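You operate a simulated robot arm through the tools that you are given. There is no shell and no other tool. Be economical: measure what you need, move in short steps, check, and stop when the job is done.

You are at the controls of a simulated two-armed robot. One attempt, no reset.

JOB
Pick up the tall plaster mould marked "61 USES" from the belt past the gate with one hand, pass it to the other hand and put it on the belt between the guides. Set down upright: tall plaster mould.

It is judged by the outcome, as a careful person would: the job done as asked, and still so three seconds after it is handed in. It fails if anything else is knocked over, pushed out of place, dropped, spilled or broken.

ROBOT AND FRAMES
Two 7-joint arms with two-finger parallel grippers on one trunk, on a base that drives. Base frame: it is fixed to the floor where the robot stands at the start and does not move with it; the origin is under the middle of the robot, x ahead of it, y to its left, z up. Readings come in mm, degrees, newtons and seconds.
The left shoulder is at the start at [50, 187, 985], the right one opposite. With the tool pointing down near the work surface each hand reaches from about 100 to 660 mm from the robot's upright axis, wherever it stands, measured 20 degrees to its own side. Places, roughly: belt between the guides [700, 800, 800]. Payload 3.43 kg a hand.
The tool frame of a hand sits at the grasp point between the pads (the TCP): z along the fingers, y along the line on which they close. The tips reach 30 mm beyond it. The gripper opens to 94 mm. The fingers are 28 mm wide and 10 mm thick; the gripper's body (50 by 96 mm) begins 55 mm behind the TCP.
Orientation is told as [roll, pitch, yaw] about the base's x, y, z axes, in that order, counted from this pose: with the fingers straight down and closing along the base's y, the tool's x points along the base's -x, its y along +y and its z along -z.

CONTROLS
- The arms move only by the tool servo_tool. It takes "left_plan", "right_plan" or both (then of equal length, played together; a hand with none holds still); each is a list of rows, each a list of 7 numbers: the shift along the tool's x, y, z in units of 400 mm (1.0 is 400 mm), then the turn, a rotation vector about the tool's x, y, z in units of 45 degrees (1.0 is 45 degrees), then the gripper command, from -1 (fully open) to 1 (shut), values between in proportion. In form: [[dx, dy, dz, rx, ry, rz, grip], ...]. A call has 1 to 10 rows; each row is the pose to reach, as a shift and turn from the pose commanded when the call began, along the tool's axes at that moment. A call with a number of a shift or a turn outside -1 to 1 is refused whole. A row lasts 0.2 s, in which the tool goes at most 50 mm and 8.6 degrees; a call with a longer step from one row to the next is refused whole, and so is a gripper value outside its range. Where a pose cannot be reached the arm comes as near as it can. A force on the tool above 40 N (or 10 N above the force at the start of the call, whichever is more), or a blocked arm, ends the call early, and 0.2 s more pass. Each finger travels about 153 mm/s and halts on what it meets, pressing with about 43 N; the grip force reading is that of the motor and also rises with nothing between the fingers. The clock runs only during rows and for 0.2 s after the last one: add rows that repeat a pose to give the fingers time. The reply holds the time, the measured pose of the TCP, the force on the tool along the base axes, the opening and the grip force, in the units named above and with some noise, with the torque about the TCP (base axes, N m) and any sound that the robot's microphone picked up.
- Cameras (640 x 400 px; columns grow to the right, rows downward): "scene" is now at [140.1, -43.3, 1184.8]; the picture's right is [-0.46, -0.89, 0.00], its down [-0.16, 0.08, -0.98] and it looks along [0.87, -0.45, -0.18] (base axes); focal length 218 px, centre (320, 200). "left" rides on the left gripper at [76, -14, -102] in its tool frame; the picture's right is [0.18, 0.98, 0.00], its down [-0.75, 0.14, -0.64] and it looks along [-0.63, 0.12, 0.77] (tool axes); focal length 243 px, centre (320, 200). "right" rides on the right gripper at [76, 14, -102] in its tool frame; the picture's right is [-0.18, 0.98, 0.00], its down [-0.75, -0.14, -0.64] and it looks along [-0.63, -0.12, 0.77] (tool axes); focal length 243 px, centre (320, 200). There is no depth. A picture from a camera that has moved, and an enlarged one, comes with that camera's place and axes in the base frame and with its lens.
- capture(camera): a new picture of that camera. No time passes.
- lift_body(by): slides the trunk up (or, below 0, down) by that many mm; the arms and the scene camera ride with it, the base frame stays. It gives what a move gives, with no picture.
- steer(legs): drives the robot by 1 to 6 legs, each [ahead, left, turn to the left] in mm, mm and degrees, along the robot's own axes; the way and the turn of a leg run together, so that a leg with both is an arc; at most 1500 mm and 180 degrees a leg. The arms and the cameras ride along, it lands a little off, and it stops where it bumps. It gives what a move gives.
- turn_head(pan, tilt): turns the head with the scene camera to pan (to the left, within 80 degrees either way) and tilt (down, from -29 to 69), counted from straight ahead of the robot. It gives what a move gives.
- close_up(camera, box): a new picture of the part [left, top, right, bottom] of that camera's present view, enlarged. No time passes.
- close_job(): hands the job in; it is judged then, once.

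Go step by step. Nothing tells you exact positions but the pictures and the camera data: compare them with the known pose of the tool, close in by small moves and look again before you grip or let go. The budget is 120 turns and 88 pictures, counting those below and the enlarged ones. Unless the task says otherwise, let go and move clear before handing in.

The tools are called after ">>>" as a command line: name --argument value ..., lists and objects as JSON in quotes. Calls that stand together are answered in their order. servo_tool: Moves the arms, as the interface text tells. Its arguments: {"type":"object","properties":{"left_plan":{"type":"array","items":{"type":"array","items":{"type":"number"}}},"right_plan":{"type":"array","items":{"type":"array","items":{"type":"number"}}}},"required":[]} The other tools are called the same way: lift_body (by) slides the trunk up or down; steer (legs) drives the base; turn_head (pan, tilt) turns the head that bears the scene camera; capture (camera) takes a picture; close_up (camera, box) takes an enlarged picture of a part of a camera's view; close_job () hands the job in.

At the start:

```text
t: 0.0
left_ee_pos: [340.8, 4.7, 1135.5]
left_ee_rot: [0.0, 0.0, 0.0]
left_contact_force: [-0.4, 0.7, -0.4]
left_ft_torque: [-0.01, -0.03, 0.04]
left_opening: 94.0
left_gripper_force: 0.1
right_ee_pos: [365.9, -388.7, 1122.8]
right_ee_rot: [-0.1, 0.0, 0.0]
right_contact_force: [0.3, -0.3, 0.3]
right_ft_torque: [-0.01, 0.01, -0.03]
right_opening: 94.1
right_gripper_force: 0.1
trunk travel left (down, up): [-200.0, 232.0]
robot x, y, heading: [-1.1, -0.1, 0.0]
head pan, tilt: [-27.3, 10.6]
```

scene: 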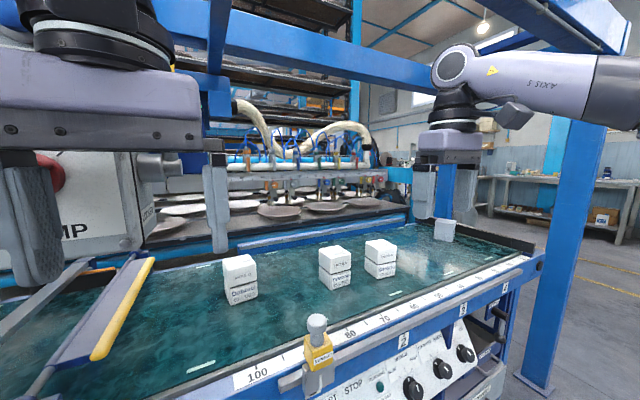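
right: 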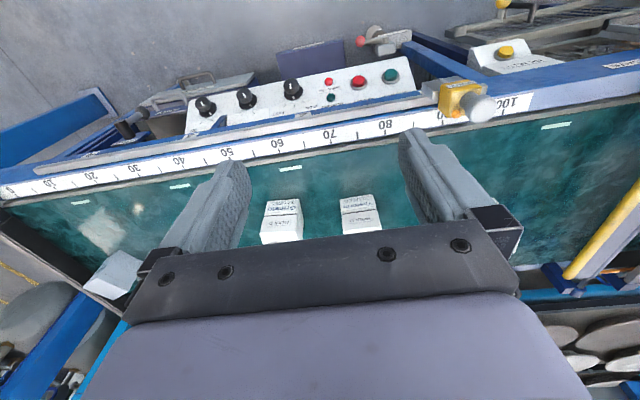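
left: 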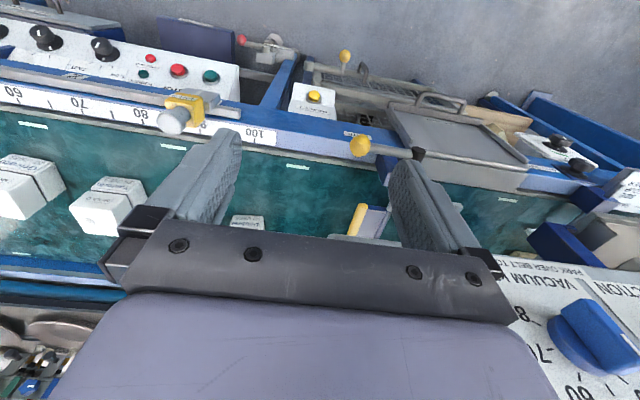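

I see a belt with three white moulds ahead and a fourth further right; I need to read their labels and look to the left for the guides.

>>> close_up --camera "scene" --box '[200, 210, 480, 385]'

>>> turn_head --pan 35 --tilt 25

>>> capture --camera "scene"

```text
2.29 times, centred on (340, 298) of scene
camera zoom: at [140.1, -43.3, 1184.8], right [-0.46, -0.89, 0.0], down [-0.16, 0.08, -0.98], along [0.87, -0.45, -0.18], focal length 499 px, centre (274, -23)
```

zoom: 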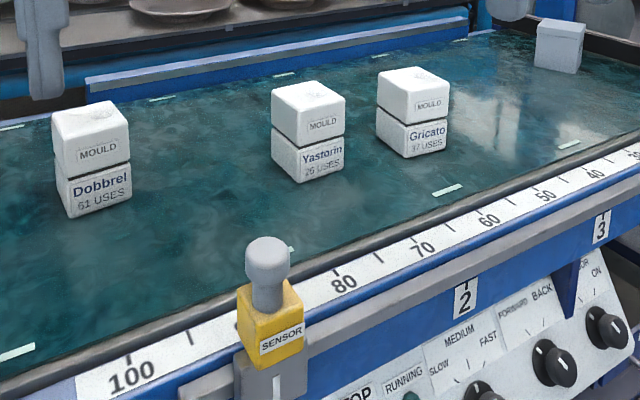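

```text
t: 1.3
left_ee_pos: [341.5, 5.1, 1136.3]
left_ee_rot: [0.0, 0.0, 0.0]
left_contact_force: [0.4, 0.7, 0.1]
left_ft_torque: [0.01, 0.0, -0.02]
left_opening: 94.0
left_gripper_force: 0.0
right_ee_pos: [364.3, -390.4, 1122.9]
right_ee_rot: [-0.1, 0.0, 0.0]
right_contact_force: [-1.3, -0.6, 0.0]
right_ft_torque: [0.0, 0.0, 0.03]
right_opening: 93.6
right_gripper_force: 0.1
trunk travel left (down, up): [-200.0, 232.0]
robot x, y, heading: [2.6, -0.5, -0.0]
head pan, tilt: [35.0, 25.0]
```

```text
83 pictures are left
camera scene: at [132.9, 52.1, 1161.4], right [0.57, -0.82, 0.0], down [-0.35, -0.24, -0.91], along [0.74, 0.52, -0.42], focal length 218 px, centre (320, 200)
```

scene: 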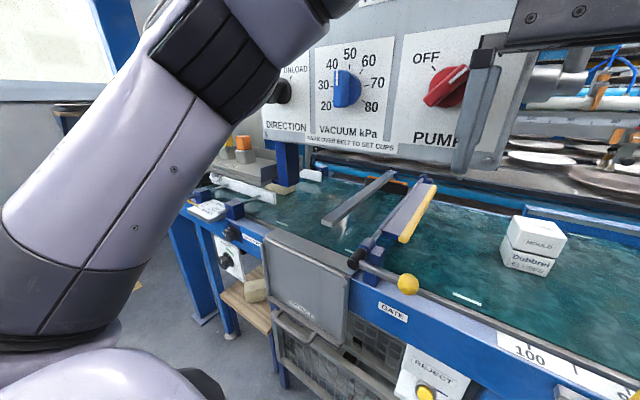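

The "61 USES" mould is the left one (Dobbrel), roughly at [730, -110]. Next I look at the guide area.

>>> turn_head --pan 60 --tilt 25

>>> capture --camera "scene"

>>> turn_head --pan 0 --tilt 60

>>> capture --camera "scene"

>>> turn_head --pan 0 --tilt 15

>>> capture --camera "scene"

```text
t: 2.2
left_ee_pos: [342.0, 5.9, 1136.4]
left_ee_rot: [0.0, -0.1, 0.1]
left_contact_force: [0.8, -0.2, 0.0]
left_ft_torque: [0.03, -0.01, 0.04]
left_opening: 94.1
left_gripper_force: 0.1
right_ee_pos: [364.7, -389.5, 1124.1]
right_ee_rot: [0.0, 0.0, 0.0]
right_contact_force: [0.2, 0.9, -0.3]
right_ft_torque: [-0.03, 0.04, 0.04]
right_opening: 93.8
right_gripper_force: 0.0
trunk travel left (down, up): [-200.0, 232.0]
robot x, y, heading: [-2.3, 1.7, 0.1]
head pan, tilt: [60.0, 25.0]
```

```text
82 pictures are left
camera scene: at [103.5, 79.1, 1161.4], right [0.87, -0.5, 0.0], down [-0.21, -0.37, -0.91], along [0.45, 0.78, -0.42], focal length 218 px, centre (320, 200)
```

scene: 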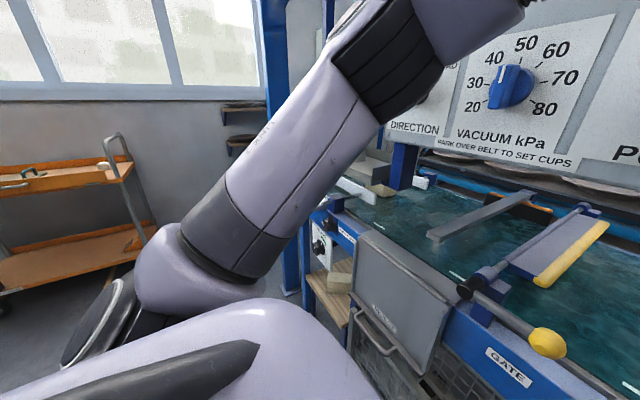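

```text
t: 3.5
left_ee_pos: [341.2, 5.0, 1135.7]
left_ee_rot: [0.0, 0.0, 0.0]
left_contact_force: [0.4, -0.1, -0.9]
left_ft_torque: [0.02, 0.0, -0.01]
left_opening: 94.0
left_gripper_force: 0.1
right_ee_pos: [364.3, -389.9, 1123.1]
right_ee_rot: [0.0, 0.1, 0.0]
right_contact_force: [-0.9, 0.2, -0.3]
right_ft_torque: [-0.01, 0.02, -0.04]
right_opening: 93.9
right_gripper_force: 0.1
trunk travel left (down, up): [-200.0, 232.0]
robot x, y, heading: [-0.3, -0.4, -0.0]
head pan, tilt: [0.0, 60.0]
```

```text
81 pictures are left
camera scene: at [124.1, -0.6, 1111.3], right [0.0, -1.0, 0.0], down [-0.87, 0.0, -0.5], along [0.5, 0.0, -0.87], focal length 218 px, centre (320, 200)
```

scene: 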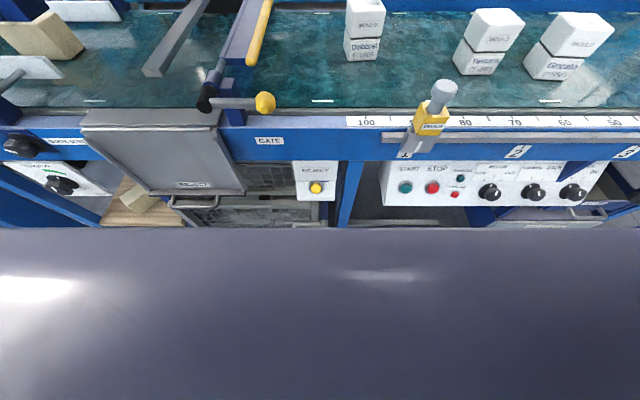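

```text
t: 4.6
left_ee_pos: [342.1, 5.3, 1135.4]
left_ee_rot: [0.1, 0.0, 0.0]
left_contact_force: [0.4, -0.6, 0.7]
left_ft_torque: [0.04, -0.02, 0.02]
left_opening: 93.9
left_gripper_force: 0.1
right_ee_pos: [364.3, -388.7, 1123.2]
right_ee_rot: [-0.1, 0.0, 0.0]
right_contact_force: [0.2, 0.5, 0.7]
right_ft_torque: [0.01, -0.02, -0.04]
right_opening: 94.1
right_gripper_force: 0.1
trunk travel left (down, up): [-200.0, 232.0]
robot x, y, heading: [0.6, 0.1, 0.2]
head pan, tilt: [0.0, 15.0]
```

```text
80 pictures are left
camera scene: at [150.8, -0.7, 1177.5], right [0.0, -1.0, 0.0], down [-0.26, 0.0, -0.97], along [0.97, 0.0, -0.26], focal length 218 px, centre (320, 200)
```

scene: 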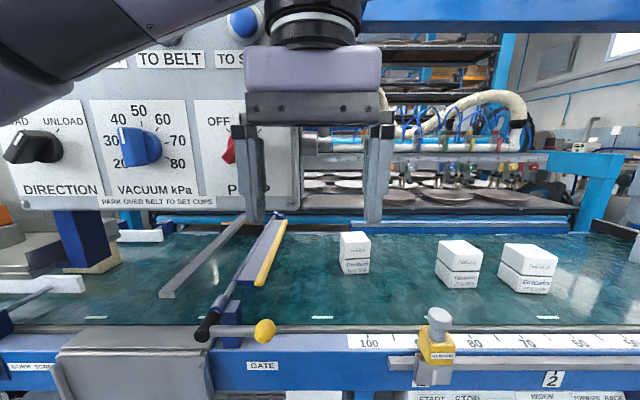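

The moulds stand on the belt; the guides appear at y≈600–800 to the left. I drive ahead a bit and to the left, so the Dobbrel mould lies in the right hand's reach.

>>> steer --legs '[[130, 100, 0]]'

>>> turn_head --pan -20 --tilt 30

>>> capture --camera "scene"

>>> capture --camera "right"

>>> capture --camera "left"

```text
t: 5.7
left_ee_pos: [373.5, 33.5, 1137.1]
left_ee_rot: [0.0, 0.3, -1.1]
left_contact_force: [-4.4, 1.2, 1.1]
left_ft_torque: [-0.15, -0.46, 0.14]
left_opening: 94.0
left_gripper_force: 0.0
right_ee_pos: [404.0, -358.3, 1122.9]
right_ee_rot: [0.0, 0.0, 0.0]
right_contact_force: [-0.4, 0.0, -0.3]
right_ft_torque: [-0.01, -0.01, 0.0]
right_opening: 94.0
right_gripper_force: 0.0
trunk travel left (down, up): [-200.0, 232.0]
robot x, y, heading: [37.4, 32.0, -0.1]
head pan, tilt: [0.0, 15.0]
stopped in leg 1: the force on the tool passed its limit at 55 N (the readings are from after the stop); the commanded pose is now the measured one
```

```text
t: 6.5
left_ee_pos: [373.9, 33.5, 1138.4]
left_ee_rot: [-0.1, 0.2, -1.1]
left_contact_force: [-6.7, 1.8, 2.5]
left_ft_torque: [-0.09, -0.71, 0.17]
left_opening: 93.8
left_gripper_force: 0.1
right_ee_pos: [405.2, -358.4, 1124.1]
right_ee_rot: [0.0, 0.0, 0.0]
right_contact_force: [0.0, 0.4, -0.4]
right_ft_torque: [-0.01, 0.02, -0.02]
right_opening: 94.0
right_gripper_force: 0.1
trunk travel left (down, up): [-200.0, 232.0]
robot x, y, heading: [36.8, 26.1, -0.2]
head pan, tilt: [-20.0, 30.0]
```

```text
79 pictures are left
camera scene: at [181.2, -0.5, 1153.7], right [-0.34, -0.94, 0.0], down [-0.47, 0.17, -0.87], along [0.81, -0.3, -0.5], focal length 218 px, centre (320, 200)
```

scene: 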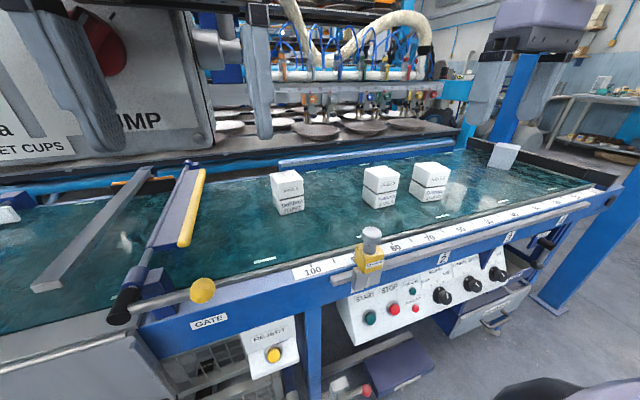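

```text
78 pictures are left
camera right: at [326.8, -343.7, 1225.4], right [0.18, 0.98, 0.0], down [0.75, -0.14, 0.64], along [0.63, -0.12, -0.77], focal length 243 px, centre (320, 200)
```

right: 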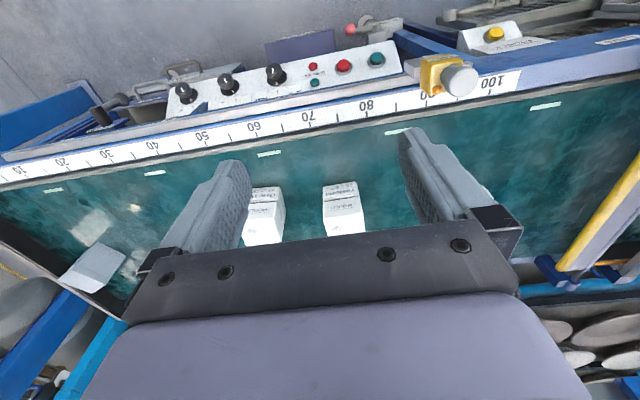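

```text
77 pictures are left
camera left: at [296.9, 20.8, 1240.0], right [-0.16, 0.99, 0.0], down [0.76, 0.13, 0.64], along [0.63, 0.11, -0.77], focal length 243 px, centre (320, 200)
```

left: 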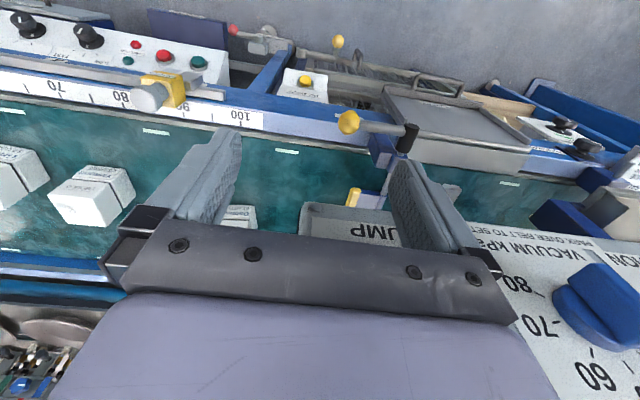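

The left hand touched the overhanging control panel (plane about x≈400–480, y≈30–400, z>1090). I retract that hand, back off and plan to pick with the left hand from a stance further right, away from the panel, and place with the right hand.

>>> servo_tool --left_plan '[[0.1, 0, 0, 0, 0, 0, -1], [0.2, 0, 0, 0, 0, 0, -1]]'

>>> steer --legs '[[-40, 0, 0], [0, -350, 0]]'

>>> turn_head --pan 35 --tilt 15

>>> capture --camera "scene"

```text
t: 7.1
left_ee_pos: [312.3, 36.1, 1138.0]
left_ee_rot: [-0.8, 0.5, 0.2]
left_contact_force: [-0.1, -0.2, 2.3]
left_ft_torque: [0.03, 0.19, 0.03]
left_opening: 93.9
left_gripper_force: 0.1
right_ee_pos: [404.7, -358.4, 1122.8]
right_ee_rot: [0.0, 0.0, 0.0]
right_contact_force: [0.3, -0.9, 0.7]
right_ft_torque: [-0.01, 0.01, 0.01]
right_opening: 94.2
right_gripper_force: 0.2
trunk travel left (down, up): [-200.0, 232.0]
robot x, y, heading: [41.0, 33.5, 0.0]
head pan, tilt: [-20.0, 30.0]
stopped in row 2 (left hand): the force on the tool passed its limit at 68 N (the readings are from after the stop); the commanded pose is now the measured one
```

```text
t: 11.2
left_ee_pos: [272.5, -313.2, 1139.2]
left_ee_rot: [-0.7, 0.7, 0.3]
left_contact_force: [3.8, -0.4, 4.2]
left_ft_torque: [0.02, 0.72, 0.08]
left_opening: 94.3
left_gripper_force: 0.0
right_ee_pos: [363.9, -708.3, 1123.0]
right_ee_rot: [0.1, 0.0, 0.0]
right_contact_force: [0.1, 0.5, -1.2]
right_ft_torque: [0.03, -0.02, -0.03]
right_opening: 94.2
right_gripper_force: 0.2
trunk travel left (down, up): [-200.0, 232.0]
robot x, y, heading: [2.7, -317.8, 0.1]
head pan, tilt: [-20.0, 30.0]
```

```text
t: 12.4
left_ee_pos: [275.1, -308.1, 1146.2]
left_ee_rot: [-1.8, 1.4, -0.1]
left_contact_force: [35.1, 67.8, 67.1]
left_ft_torque: [-7.7, 10.28, -6.36]
left_opening: 94.2
left_gripper_force: 0.1
right_ee_pos: [363.1, -709.0, 1122.5]
right_ee_rot: [0.1, 0.0, 0.0]
right_contact_force: [-0.1, 0.1, -0.6]
right_ft_torque: [0.03, -0.01, 0.0]
right_opening: 94.0
right_gripper_force: 0.0
trunk travel left (down, up): [-200.0, 232.0]
robot x, y, heading: [2.6, -314.8, -0.1]
head pan, tilt: [35.0, 15.0]
```

```text
76 pictures are left
camera scene: at [143.3, -283.6, 1173.0], right [0.38, -0.92, 0.0], down [-0.28, -0.12, -0.95], along [0.88, 0.36, -0.31], focal length 218 px, centre (320, 200)
```

scene: 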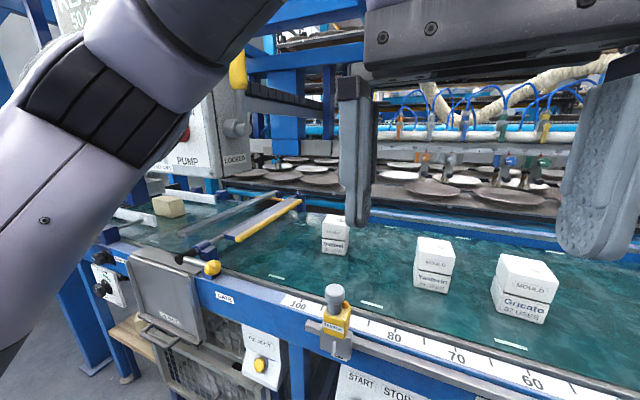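

The retracted left hand is pressing against the head, so I move it forward and clear (nothing is in front of it now).

>>> servo_tool --left_plan '[[-0.1, 0, 0, 0, 0, 0, -1], [-0.2, 0, 0, 0, 0, 0, -1], [-0.25, 0, 0, 0, 0, 0, -1]]'

>>> capture --camera "scene"

```text
t: 13.2
left_ee_pos: [372.9, -313.6, 1137.0]
left_ee_rot: [-0.6, 0.5, 0.3]
left_contact_force: [0.6, 0.7, 0.3]
left_ft_torque: [0.0, -0.02, 0.0]
left_opening: 94.1
left_gripper_force: 0.0
right_ee_pos: [365.2, -708.2, 1123.0]
right_ee_rot: [0.0, 0.0, 0.0]
right_contact_force: [-0.6, -0.1, 0.3]
right_ft_torque: [0.0, 0.03, 0.02]
right_opening: 94.0
right_gripper_force: 0.0
trunk travel left (down, up): [-200.0, 232.0]
robot x, y, heading: [-1.0, -320.0, 0.1]
head pan, tilt: [35.0, 15.0]
```

```text
75 pictures are left
camera scene: at [133.6, -265.6, 1177.6], right [0.57, -0.82, 0.0], down [-0.21, -0.15, -0.97], along [0.79, 0.55, -0.26], focal length 218 px, centre (320, 200)
```

scene: 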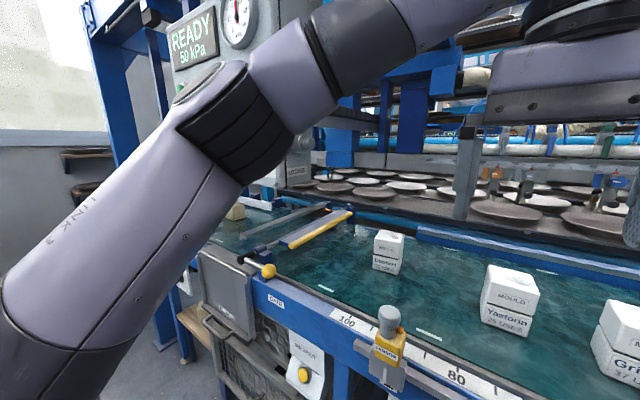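

Clear now. I drive ahead 150 mm at this stance and look at the mould with the left hand camera and the scene.

>>> steer --legs '[[150, 0, 0]]'

>>> turn_head --pan 20 --tilt 40

>>> capture --camera "scene"

>>> capture --camera "left"

```text
t: 14.5
left_ee_pos: [470.5, -313.1, 1136.1]
left_ee_rot: [-0.7, 0.6, 0.5]
left_contact_force: [-0.6, -0.1, 0.5]
left_ft_torque: [-0.01, -0.05, 0.0]
left_opening: 94.0
left_gripper_force: 0.1
right_ee_pos: [461.5, -708.5, 1122.3]
right_ee_rot: [0.0, 0.2, 0.1]
right_contact_force: [-0.8, 0.2, -0.3]
right_ft_torque: [0.0, -0.01, 0.01]
right_opening: 94.0
right_gripper_force: 0.0
trunk travel left (down, up): [-200.0, 232.0]
robot x, y, heading: [98.4, -320.2, 0.3]
head pan, tilt: [35.0, 15.0]
stopped in leg 1: the robot was blocked; the commanded pose is now the measured one
```

```text
t: 15.4
left_ee_pos: [472.4, -312.2, 1136.1]
left_ee_rot: [-0.7, 0.9, 0.6]
left_contact_force: [0.5, 0.5, 0.0]
left_ft_torque: [-0.03, 0.0, 0.0]
left_opening: 93.7
left_gripper_force: 0.1
right_ee_pos: [462.8, -707.3, 1121.6]
right_ee_rot: [0.1, 0.4, 0.1]
right_contact_force: [-0.2, -0.5, -0.5]
right_ft_torque: [0.04, 0.0, 0.0]
right_opening: 93.9
right_gripper_force: 0.1
trunk travel left (down, up): [-200.0, 232.0]
robot x, y, heading: [97.0, -322.4, 0.3]
head pan, tilt: [20.0, 40.0]
```

```text
74 pictures are left
camera scene: at [234.4, -290.7, 1138.1], right [0.35, -0.94, 0.0], down [-0.6, -0.22, -0.77], along [0.72, 0.26, -0.64], focal length 218 px, centre (320, 200)
```

scene: 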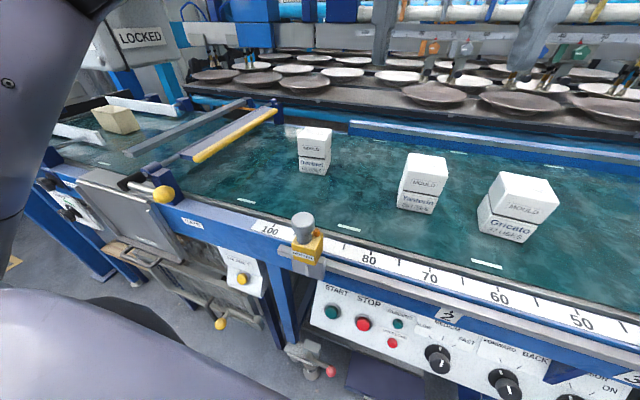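

```text
73 pictures are left
camera left: at [396.8, -326.0, 1239.8], right [-0.2, 0.98, -0.01], down [0.76, 0.16, 0.63], along [0.62, 0.12, -0.78], focal length 243 px, centre (320, 200)
```

left: 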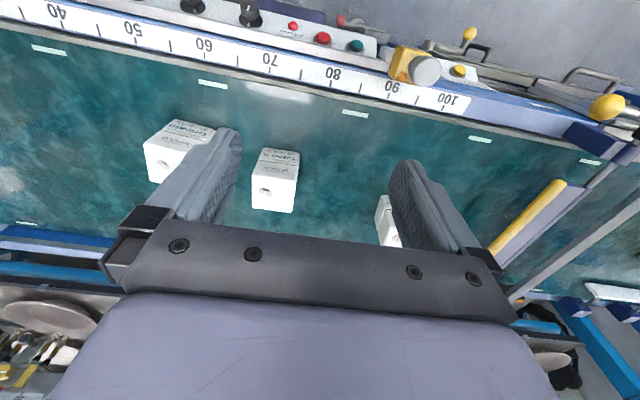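

The base is blocked at x≈98 by the table front. To gain reach I turn the robot right by 25° (brings the left shoulder forward) and shift left to about y=-55, still keeping the left hand clear of the panel.

>>> steer --legs '[[-50, 0, 0], [0, 0, -25], [-112, 240, 0]]'

>>> turn_head --pan 20 --tilt 35

>>> capture --camera "scene"

>>> capture --camera "left"

```text
t: 19.7
left_ee_pos: [368.8, -253.7, 1119.9]
left_ee_rot: [2.1, 2.0, -28.0]
left_contact_force: [0.5, 0.3, -0.5]
left_ft_torque: [-0.04, 0.04, -0.05]
left_opening: 93.9
left_gripper_force: 0.1
right_ee_pos: [207.9, -590.6, 1117.2]
right_ee_rot: [0.7, 0.3, -25.7]
right_contact_force: [-0.7, -0.4, -1.1]
right_ft_torque: [0.05, 0.0, 0.02]
right_opening: 93.9
right_gripper_force: 0.0
trunk travel left (down, up): [-200.0, 232.0]
robot x, y, heading: [48.4, -74.4, -25.7]
head pan, tilt: [20.0, 40.0]
stopped in leg 3: the robot was blocked; the commanded pose is now the measured one
```

```text
t: 20.4
left_ee_pos: [368.6, -252.8, 1118.8]
left_ee_rot: [2.4, 2.0, -27.9]
left_contact_force: [0.1, 0.2, 0.5]
left_ft_torque: [-0.02, 0.02, -0.02]
left_opening: 93.9
left_gripper_force: 0.0
right_ee_pos: [208.0, -591.2, 1115.3]
right_ee_rot: [0.7, 0.5, -25.5]
right_contact_force: [-0.1, 0.3, 0.2]
right_ft_torque: [0.0, -0.03, 0.01]
right_opening: 94.0
right_gripper_force: 0.1
trunk travel left (down, up): [-200.0, 232.0]
robot x, y, heading: [49.6, -69.0, -25.4]
head pan, tilt: [20.0, 35.0]
```

```text
72 pictures are left
camera scene: at [186.5, -116.8, 1145.4], right [-0.1, -1.0, -0.01], down [-0.57, 0.06, -0.82], along [0.82, -0.07, -0.57], focal length 218 px, centre (320, 200)
```

scene: 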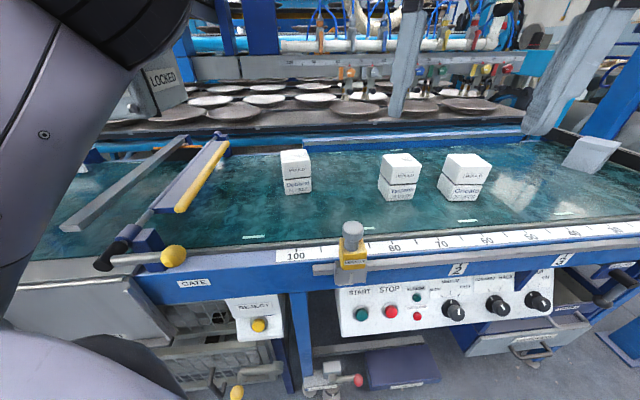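

```text
71 pictures are left
camera left: at [295.1, -234.9, 1223.8], right [0.3, 0.95, 0.04], down [0.74, -0.26, 0.62], along [0.61, -0.15, -0.78], focal length 243 px, centre (320, 200)
```

left: 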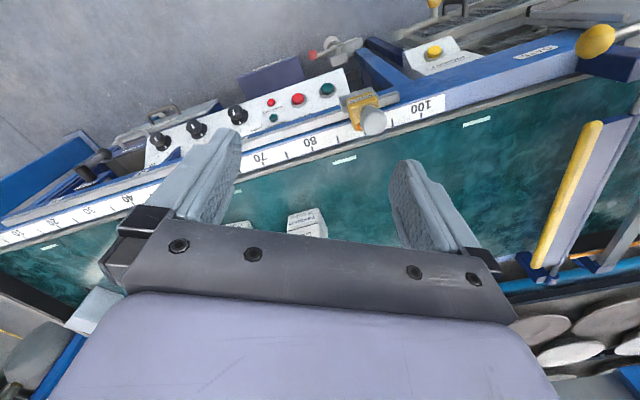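

Something on the left (probably the left elbow against the panel) is blocking; I back off a little to the right and check that the arms come free.

>>> steer --legs '[[0, -40, 0]]'

>>> turn_head --pan 60 --tilt 5

>>> capture --camera "scene"

```text
t: 21.4
left_ee_pos: [356.5, -278.3, 1123.6]
left_ee_rot: [1.2, 1.6, -27.3]
left_contact_force: [0.3, 0.4, 0.7]
left_ft_torque: [-0.02, 0.0, 0.02]
left_opening: 93.8
left_gripper_force: 0.1
right_ee_pos: [193.8, -617.8, 1120.9]
right_ee_rot: [0.1, 0.3, -25.4]
right_contact_force: [0.0, 0.6, 0.2]
right_ft_torque: [-0.03, -0.01, 0.0]
right_opening: 93.9
right_gripper_force: 0.1
trunk travel left (down, up): [-200.0, 232.0]
robot x, y, heading: [32.6, -110.4, -25.4]
head pan, tilt: [20.0, 35.0]
```

```text
t: 22.5
left_ee_pos: [356.7, -276.2, 1122.4]
left_ee_rot: [1.2, 1.7, -27.4]
left_contact_force: [-0.4, 1.0, -0.4]
left_ft_torque: [-0.01, -0.01, 0.0]
left_opening: 93.8
left_gripper_force: 0.1
right_ee_pos: [194.0, -617.1, 1121.5]
right_ee_rot: [0.1, 0.3, -25.5]
right_contact_force: [-0.5, 0.6, 0.4]
right_ft_torque: [0.02, 0.02, -0.03]
right_opening: 93.9
right_gripper_force: 0.0
trunk travel left (down, up): [-200.0, 232.0]
robot x, y, heading: [32.3, -107.6, -25.5]
head pan, tilt: [60.0, 5.0]
```

```text
70 pictures are left
camera scene: at [158.8, -82.1, 1193.8], right [0.57, -0.82, 0.0], down [-0.07, -0.05, -1.0], along [0.82, 0.56, -0.09], focal length 218 px, centre (320, 200)
```

scene: 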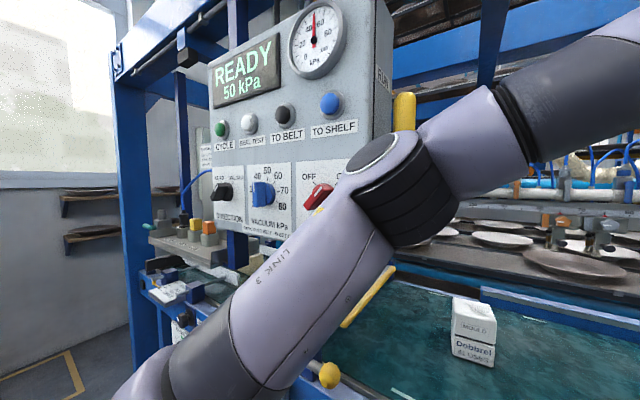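

The left elbow was near the panel's corner, so I choose a stance further right (y≈-285, heading -15°), where the left arm reaches the mould straight ahead of its shoulder.

>>> steer --legs '[[93, -151, 0], [0, 0, 10.5], [30, 0, 0]]'

>>> turn_head --pan 30 --tilt 30

>>> capture --camera "scene"

>>> capture --camera "left"

```text
t: 25.6
left_ee_pos: [429.8, -399.5, 1122.4]
left_ee_rot: [1.2, 1.6, -17.0]
left_contact_force: [-0.1, 0.0, 0.4]
left_ft_torque: [-0.01, 0.01, -0.01]
left_opening: 94.0
left_gripper_force: 0.0
right_ee_pos: [331.2, -762.2, 1121.4]
right_ee_rot: [0.1, 0.2, -15.0]
right_contact_force: [0.3, 0.8, -0.2]
right_ft_torque: [0.03, 0.0, 0.0]
right_opening: 93.9
right_gripper_force: 0.0
trunk travel left (down, up): [-200.0, 232.0]
robot x, y, heading: [80.0, -291.9, -15.1]
head pan, tilt: [60.0, 5.0]
```

```text
t: 26.6
left_ee_pos: [429.4, -399.7, 1122.3]
left_ee_rot: [1.2, 1.6, -16.9]
left_contact_force: [0.8, 0.1, 0.0]
left_ft_torque: [-0.01, -0.02, -0.01]
left_opening: 93.7
left_gripper_force: 0.0
right_ee_pos: [331.4, -762.7, 1120.3]
right_ee_rot: [-0.1, 0.4, -15.0]
right_contact_force: [0.3, 0.5, 0.2]
right_ft_torque: [0.02, 0.02, 0.01]
right_opening: 94.2
right_gripper_force: 0.0
trunk travel left (down, up): [-200.0, 232.0]
robot x, y, heading: [79.7, -290.2, -14.8]
head pan, tilt: [30.0, 30.0]
```

```text
69 pictures are left
camera scene: at [220.9, -284.6, 1153.5], right [0.26, -0.97, 0.0], down [-0.48, -0.13, -0.87], along [0.84, 0.23, -0.5], focal length 218 px, centre (320, 200)
```

scene: 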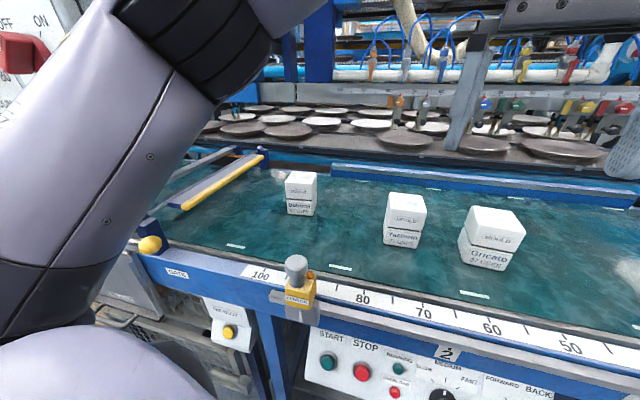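

```text
68 pictures are left
camera left: at [353.1, -392.7, 1227.4], right [0.11, 0.99, 0.03], down [0.77, -0.1, 0.62], along [0.62, -0.05, -0.78], focal length 243 px, centre (320, 200)
```

left: 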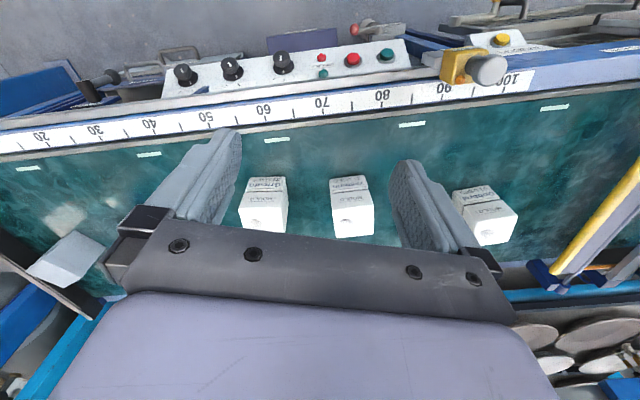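

Stance is good. I zoom on the mould from both cameras to measure position, yaw and size.

>>> close_up --camera "scene" --box '[250, 150, 350, 230]'

>>> close_up --camera "left" --box '[430, 160, 540, 260]'

```text
5.00 times, centred on (300, 190) of scene
camera zoom: at [220.9, -284.6, 1153.5], right [0.26, -0.97, 0.0], down [-0.48, -0.13, -0.87], along [0.84, 0.23, -0.5], focal length 1092 px, centre (420, 250)
```

zoom: 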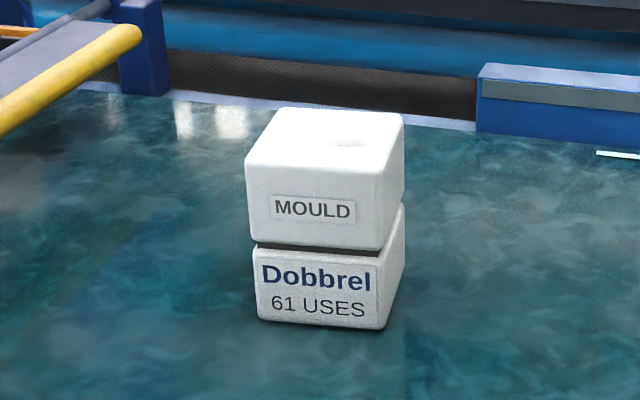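

```text
4.00 times, centred on (485, 210) of left
camera zoom: at [353.1, -392.7, 1227.4], right [0.11, 0.99, 0.03], down [0.77, -0.1, 0.62], along [0.62, -0.05, -0.78], focal length 970 px, centre (-340, 160)
```

zoom: 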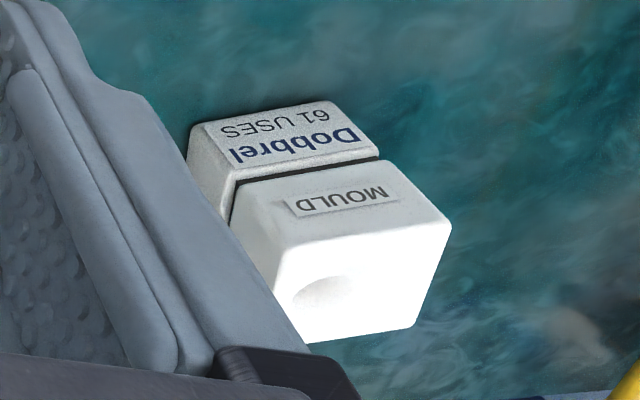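

Estimate: mould centre ≈ [721, -97], base z≈820, height ≈95, width ≈66, yaw ≈ +9°. I move the left hand to hover above it with matching yaw.

>>> servo_tool --left_plan '[[-0.048, 0.094, 0.0, 0, 0, -0.058, -1], [-0.095, 0.188, 0.0, 0, 0, -0.116, -1], [-0.143, 0.281, 0.03, 0, 0, -0.173, -1], [-0.191, 0.375, 0.07, 0, 0, -0.231, -1], [-0.239, 0.469, 0.1, 0, 0, -0.289, -1], [-0.286, 0.563, 0.14, 0, 0, -0.347, -1], [-0.334, 0.656, 0.18, 0, 0, -0.405, -1], [-0.382, 0.75, 0.22, 0, 0, -0.462, -1], [-0.429, 0.844, 0.26, 0, 0, -0.52, -1], [-0.477, 0.937, 0.3, 0, 0, -0.578, -1]]'

>>> capture --camera "scene"

>>> capture --camera "left"

```text
t: 28.8
left_ee_pos: [717.3, -101.8, 1009.2]
left_ee_rot: [2.4, 0.7, 8.9]
left_contact_force: [-0.1, 0.3, 0.1]
left_ft_torque: [-0.03, -0.02, -0.03]
left_opening: 93.9
left_gripper_force: 0.0
right_ee_pos: [330.4, -769.2, 1117.9]
right_ee_rot: [0.5, 0.4, -15.0]
right_contact_force: [-0.1, -0.7, 0.4]
right_ft_torque: [0.01, 0.01, 0.0]
right_opening: 93.9
right_gripper_force: 0.0
trunk travel left (down, up): [-200.0, 232.0]
robot x, y, heading: [79.4, -291.1, -14.6]
head pan, tilt: [30.0, 30.0]
```

```text
65 pictures are left
camera scene: at [220.8, -290.8, 1154.0], right [0.26, -0.97, -0.01], down [-0.48, -0.12, -0.87], along [0.84, 0.23, -0.5], focal length 218 px, centre (320, 200)
```

scene: 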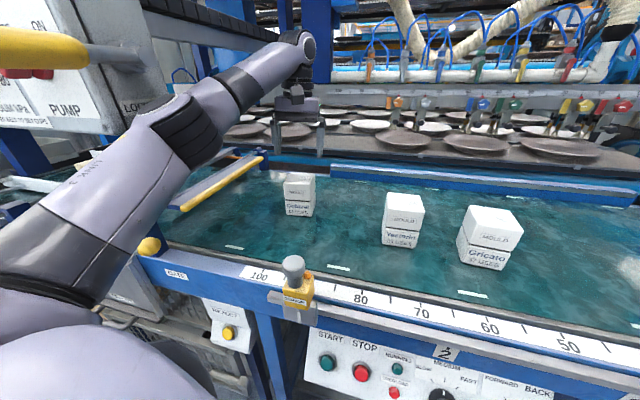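

```text
64 pictures are left
camera left: at [645.8, -130.3, 1112.9], right [-0.33, 0.94, 0.04], down [0.73, 0.23, 0.64], along [0.59, 0.24, -0.77], focal length 243 px, centre (320, 200)
```

left: 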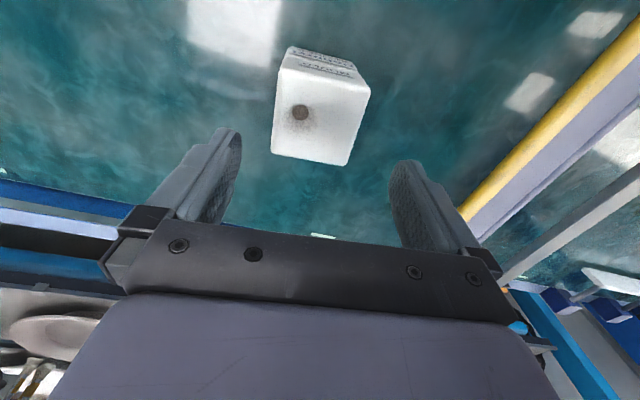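

Hand is centred above the mould within a few mm and aligned. I descend partway so the tips pass just below the top, then look.

>>> servo_tool --left_plan '[[0, 0, 0.1, 0.05, 0, 0, -1], [0, 0, 0.2, 0.05, 0, 0, -1]]'

>>> capture --camera "left"

>>> close_up --camera "scene" --box '[230, 100, 380, 230]'

```text
t: 29.4
left_ee_pos: [713.4, -89.9, 926.1]
left_ee_rot: [-0.1, 0.8, 9.4]
left_contact_force: [-0.7, -1.9, 0.4]
left_ft_torque: [0.19, 0.0, 0.03]
left_opening: 93.8
left_gripper_force: 0.1
right_ee_pos: [330.5, -766.4, 1117.4]
right_ee_rot: [0.5, 0.3, -15.0]
right_contact_force: [-0.9, -2.3, -0.7]
right_ft_torque: [0.17, -0.07, -0.02]
right_opening: 94.2
right_gripper_force: 0.0
trunk travel left (down, up): [-200.0, 232.0]
robot x, y, heading: [78.9, -291.5, -14.6]
head pan, tilt: [30.0, 30.0]
```

```text
63 pictures are left
camera left: at [642.5, -115.8, 1029.6], right [-0.34, 0.94, 0.0], down [0.73, 0.26, 0.63], along [0.59, 0.22, -0.77], focal length 243 px, centre (320, 200)
```

left: 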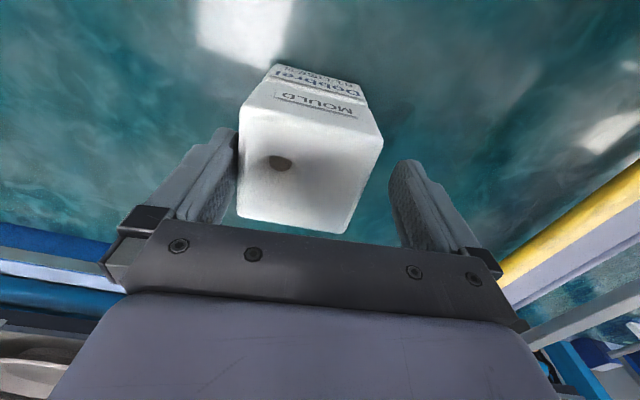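

```text
3.08 times, centred on (305, 165) of scene
camera zoom: at [219.9, -287.7, 1152.6], right [0.26, -0.96, -0.01], down [-0.48, -0.13, -0.87], along [0.84, 0.23, -0.5], focal length 672 px, centre (366, 308)
```

zoom: 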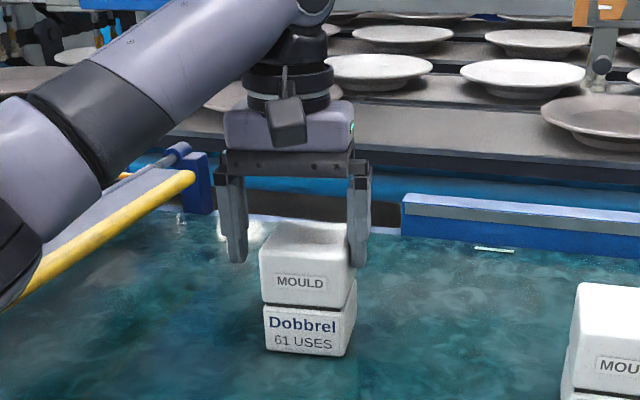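

The mould sits nearer the right-hand finger; I shift the hand about 9 mm to -y and then descend to grip height.

>>> servo_tool --left_plan '[[-0.006, -0.024, 0, 0, 0, 0, -1], [-0.006, -0.024, 0.055, 0, 0, 0, -1], [-0.006, -0.024, 0.105, 0, 0, 0, -1]]'

>>> capture --camera "left"

>>> close_up --camera "scene" --box '[230, 100, 380, 230]'

```text
t: 30.2
left_ee_pos: [719.5, -99.7, 883.2]
left_ee_rot: [-0.4, 0.9, 9.3]
left_contact_force: [-0.5, -0.2, 0.4]
left_ft_torque: [0.01, -0.01, -0.02]
left_opening: 94.2
left_gripper_force: 0.0
right_ee_pos: [330.6, -763.0, 1121.1]
right_ee_rot: [-0.1, 0.3, -15.0]
right_contact_force: [0.1, 0.0, 0.0]
right_ft_torque: [0.0, 0.02, -0.04]
right_opening: 94.0
right_gripper_force: 0.1
trunk travel left (down, up): [-200.0, 232.0]
robot x, y, heading: [77.4, -290.5, -14.7]
head pan, tilt: [30.0, 30.0]
```

```text
61 pictures are left
camera left: at [648.0, -123.9, 987.1], right [-0.34, 0.94, -0.01], down [0.73, 0.27, 0.63], along [0.59, 0.21, -0.78], focal length 243 px, centre (320, 200)
```

left: 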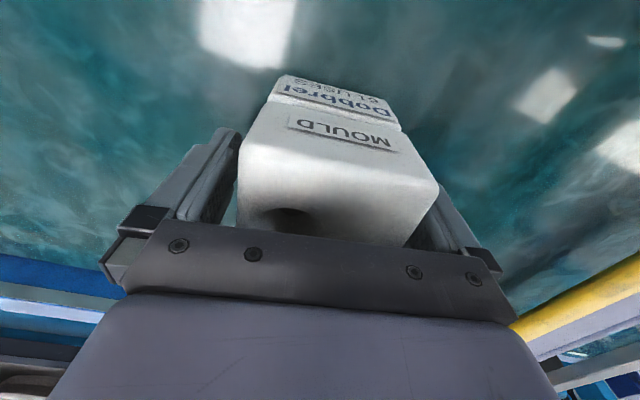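

```text
3.08 times, centred on (305, 165) of scene
camera zoom: at [221.0, -284.7, 1153.4], right [0.26, -0.97, 0.0], down [-0.48, -0.13, -0.87], along [0.84, 0.23, -0.5], focal length 672 px, centre (366, 308)
```

zoom: 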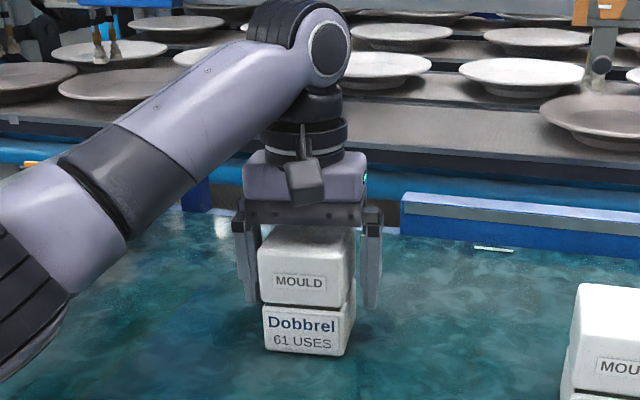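

The mould is between the fingers, well centred. I close the grip and wait, then check.

>>> servo_tool --left_plan '[[0, 0, 0, 0, 0, 0, 0.3], [0, 0, 0, 0, 0, 0, 1], [0, 0, 0, 0, 0, 0, 1], [0, 0, 0, 0, 0, 0, 1]]'

>>> servo_tool --left_plan '[[0, 0, -0.05, 0, 0, 0, 1], [0, 0, -0.1, 0, 0, 0, 1]]'

>>> close_up --camera "scene" --box '[230, 100, 380, 230]'

```text
t: 31.2
left_ee_pos: [719.8, -98.7, 884.7]
left_ee_rot: [-0.4, 0.9, 9.2]
left_contact_force: [-1.1, 3.7, -0.3]
left_ft_torque: [0.46, 0.13, -0.03]
left_opening: 76.9
left_gripper_force: 43.2
right_ee_pos: [330.7, -763.2, 1121.0]
right_ee_rot: [0.0, 0.3, -15.0]
right_contact_force: [0.2, -0.4, 0.4]
right_ft_torque: [-0.02, -0.02, 0.0]
right_opening: 94.0
right_gripper_force: 0.0
trunk travel left (down, up): [-200.0, 232.0]
robot x, y, heading: [81.4, -291.0, -14.9]
head pan, tilt: [30.0, 30.0]
```

```text
t: 31.8
left_ee_pos: [721.4, -101.6, 924.1]
left_ee_rot: [-0.5, 0.8, 9.0]
left_contact_force: [0.3, -2.5, 3.0]
left_ft_torque: [0.15, -0.21, -0.06]
left_opening: 71.4
left_gripper_force: 42.8
right_ee_pos: [330.1, -763.4, 1121.7]
right_ee_rot: [0.1, 0.3, -15.0]
right_contact_force: [0.1, -0.3, 0.9]
right_ft_torque: [0.01, 0.02, 0.01]
right_opening: 93.6
right_gripper_force: 0.0
trunk travel left (down, up): [-200.0, 232.0]
robot x, y, heading: [75.2, -296.4, -14.8]
head pan, tilt: [30.0, 30.0]
```

```text
3.08 times, centred on (305, 165) of scene
camera zoom: at [220.7, -285.2, 1153.5], right [0.26, -0.97, 0.0], down [-0.48, -0.13, -0.87], along [0.84, 0.23, -0.5], focal length 672 px, centre (366, 308)
```

zoom: 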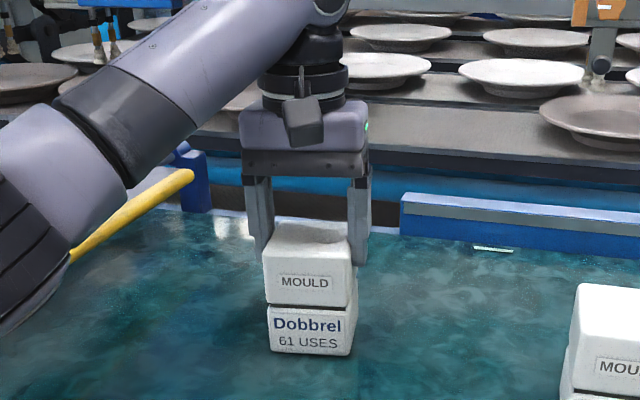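

The fingers seem to have slid up: opening fell from 77 to 71 and the mould looks still on the belt. I look closely before doing anything else.

>>> capture --camera "left"

>>> close_up --camera "scene" --box '[275, 140, 335, 225]'

```text
58 pictures are left
camera left: at [648.0, -125.3, 1028.7], right [-0.33, 0.94, -0.01], down [0.73, 0.26, 0.63], along [0.6, 0.21, -0.78], focal length 243 px, centre (320, 200)
```

left: 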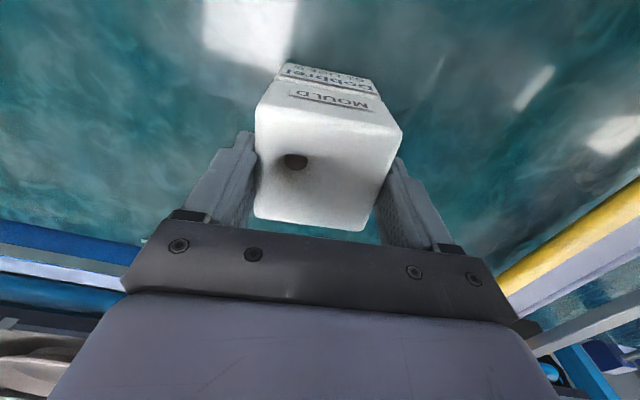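

```text
4.71 times, centred on (305, 182) of scene
camera zoom: at [220.7, -285.2, 1153.5], right [0.26, -0.97, 0.0], down [-0.48, -0.13, -0.87], along [0.84, 0.23, -0.5], focal length 1028 px, centre (391, 282)
```

zoom: 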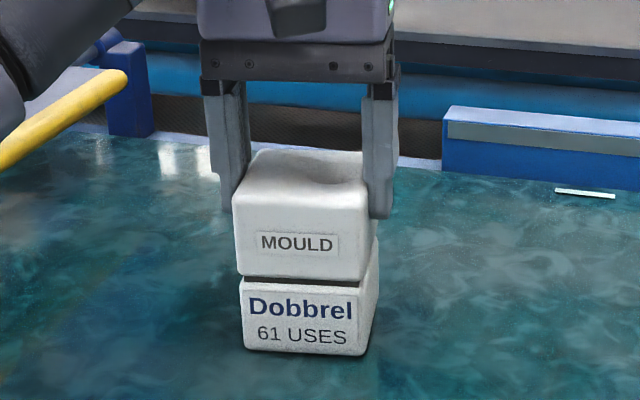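

The mould stayed on the belt upright, shifted only ~4 mm; the tips had probably clamped only the wider lower half. I reopen, go to a height where pads bear on the upper half, close, and check the opening.

>>> servo_tool --left_plan '[[0, 0, 0, 0, 0, 0, -1], [0, 0, 0, 0, 0, 0, -1], [0, 0.004, 0.055, 0, 0, 0, -1], [0, 0.004, 0.055, 0, 0, 0, -1]]'

>>> servo_tool --left_plan '[[0, 0, 0, 0, 0, 0, 1], [0, 0, 0, 0, 0, 0, 1], [0, 0, 0, 0, 0, 0, 1], [0, 0, 0, 0, 0, 0, 1], [0, 0, 0, 0, 0, 0, 1]]'

>>> capture --camera "left"

```text
t: 32.8
left_ee_pos: [720.6, -97.4, 900.9]
left_ee_rot: [-0.6, 0.8, 9.2]
left_contact_force: [-0.5, 0.1, -0.2]
left_ft_torque: [0.02, -0.04, -0.02]
left_opening: 93.8
left_gripper_force: 0.2
right_ee_pos: [331.3, -762.6, 1120.1]
right_ee_rot: [0.0, 0.3, -15.1]
right_contact_force: [-0.1, 0.4, -0.5]
right_ft_torque: [-0.02, 0.0, 0.0]
right_opening: 93.8
right_gripper_force: 0.0
trunk travel left (down, up): [-200.0, 232.0]
robot x, y, heading: [78.1, -290.7, -15.1]
head pan, tilt: [30.0, 30.0]
```

```text
t: 34.0
left_ee_pos: [720.1, -98.7, 902.5]
left_ee_rot: [-0.5, 0.8, 9.1]
left_contact_force: [2.5, -6.1, 2.1]
left_ft_torque: [-0.16, -0.4, -0.25]
left_opening: 76.6
left_gripper_force: 42.9
right_ee_pos: [329.9, -764.2, 1120.5]
right_ee_rot: [0.0, 0.4, -15.0]
right_contact_force: [0.0, 0.0, 0.1]
right_ft_torque: [-0.02, 0.0, -0.01]
right_opening: 93.8
right_gripper_force: 0.0
trunk travel left (down, up): [-200.0, 232.0]
robot x, y, heading: [81.2, -294.4, -15.1]
head pan, tilt: [30.0, 30.0]
```

```text
56 pictures are left
camera left: at [648.1, -123.2, 1005.4], right [-0.34, 0.94, -0.01], down [0.73, 0.27, 0.63], along [0.59, 0.21, -0.78], focal length 243 px, centre (320, 200)
```

left: 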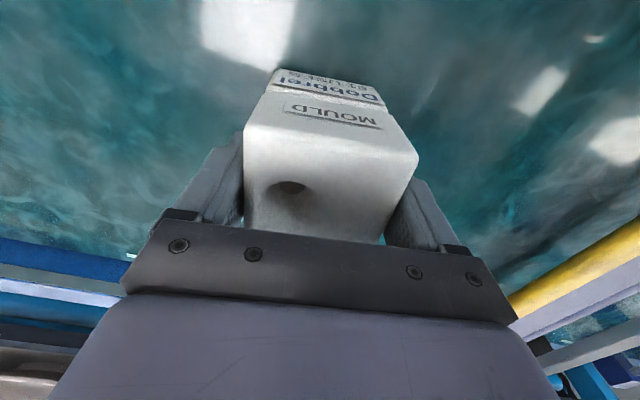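

Opening is 76.6 on the upper half too, so that is the true width; the earlier lift may simply have been too brisk. I test a very slow 6 mm lift and read the force.

>>> servo_tool --left_plan '[[0, 0, -0.002, 0, 0, 0, 1], [0, 0, -0.004, 0, 0, 0, 1], [0, 0, -0.007, 0, 0, 0, 1], [0, 0, -0.01, 0, 0, 0, 1], [0, 0, -0.013, 0, 0, 0, 1], [0, 0, -0.016, 0, 0, 0, 1], [0, 0, -0.016, 0, 0, 0, 1]]'

>>> close_up --camera "scene" --box '[275, 140, 335, 225]'

```text
t: 35.6
left_ee_pos: [720.0, -96.9, 907.3]
left_ee_rot: [-0.5, 0.9, 9.2]
left_contact_force: [-0.5, 0.7, -4.7]
left_ft_torque: [0.02, -0.01, -0.01]
left_opening: 76.1
left_gripper_force: 43.0
right_ee_pos: [331.8, -762.4, 1121.4]
right_ee_rot: [0.0, 0.3, -14.9]
right_contact_force: [0.6, 0.0, -0.3]
right_ft_torque: [-0.02, -0.02, 0.02]
right_opening: 93.9
right_gripper_force: 0.0
trunk travel left (down, up): [-200.0, 232.0]
robot x, y, heading: [75.9, -291.2, -14.8]
head pan, tilt: [30.0, 30.0]
```

```text
4.71 times, centred on (305, 182) of scene
camera zoom: at [221.4, -284.5, 1153.3], right [0.26, -0.97, 0.0], down [-0.48, -0.13, -0.87], along [0.84, 0.23, -0.5], focal length 1028 px, centre (391, 282)
```

zoom: 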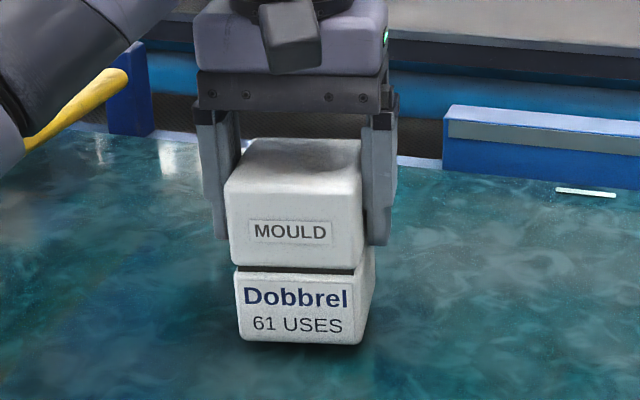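

It now hangs from the hand (about 4.7 N). I lift further gently, 5 mm per row, and check for slip.

>>> servo_tool --left_plan '[[0, 0, -0.005, 0, 0, 0, 1], [0, 0, -0.015, 0, 0, 0, 1], [0, 0, -0.027, 0, 0, 0, 1], [0, 0, -0.04, 0, 0, 0, 1], [0, 0, -0.052, 0, 0, 0, 1], [0, 0, -0.065, 0, 0, 0, 1], [0, 0, -0.075, 0, 0, 0, 1], [0, 0, -0.08, 0, 0, 0, 1]]'

>>> close_up --camera "scene" --box '[265, 100, 345, 225]'

```text
t: 37.4
left_ee_pos: [719.7, -97.4, 938.4]
left_ee_rot: [-0.5, 0.9, 9.2]
left_contact_force: [-0.3, 0.4, -4.8]
left_ft_torque: [0.01, 0.02, -0.01]
left_opening: 76.1
left_gripper_force: 43.1
right_ee_pos: [330.3, -763.2, 1122.2]
right_ee_rot: [0.0, 0.3, -15.0]
right_contact_force: [-0.1, -0.1, -0.3]
right_ft_torque: [-0.02, 0.01, 0.0]
right_opening: 94.0
right_gripper_force: 0.1
trunk travel left (down, up): [-200.0, 232.0]
robot x, y, heading: [79.6, -295.2, -15.1]
head pan, tilt: [30.0, 30.0]
```

```text
3.20 times, centred on (305, 162) of scene
camera zoom: at [221.4, -284.6, 1153.3], right [0.26, -0.97, 0.0], down [-0.48, -0.13, -0.87], along [0.84, 0.23, -0.5], focal length 699 px, centre (368, 320)
```

zoom: 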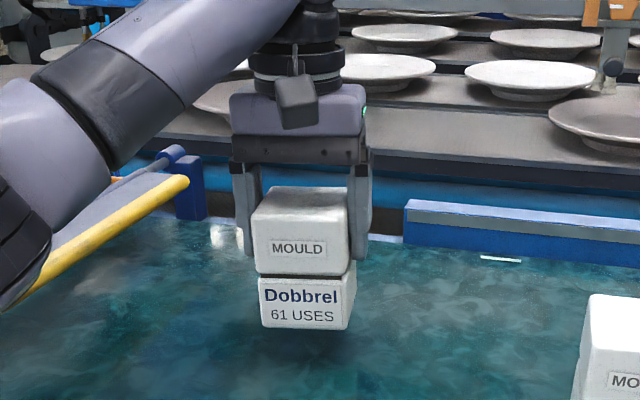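

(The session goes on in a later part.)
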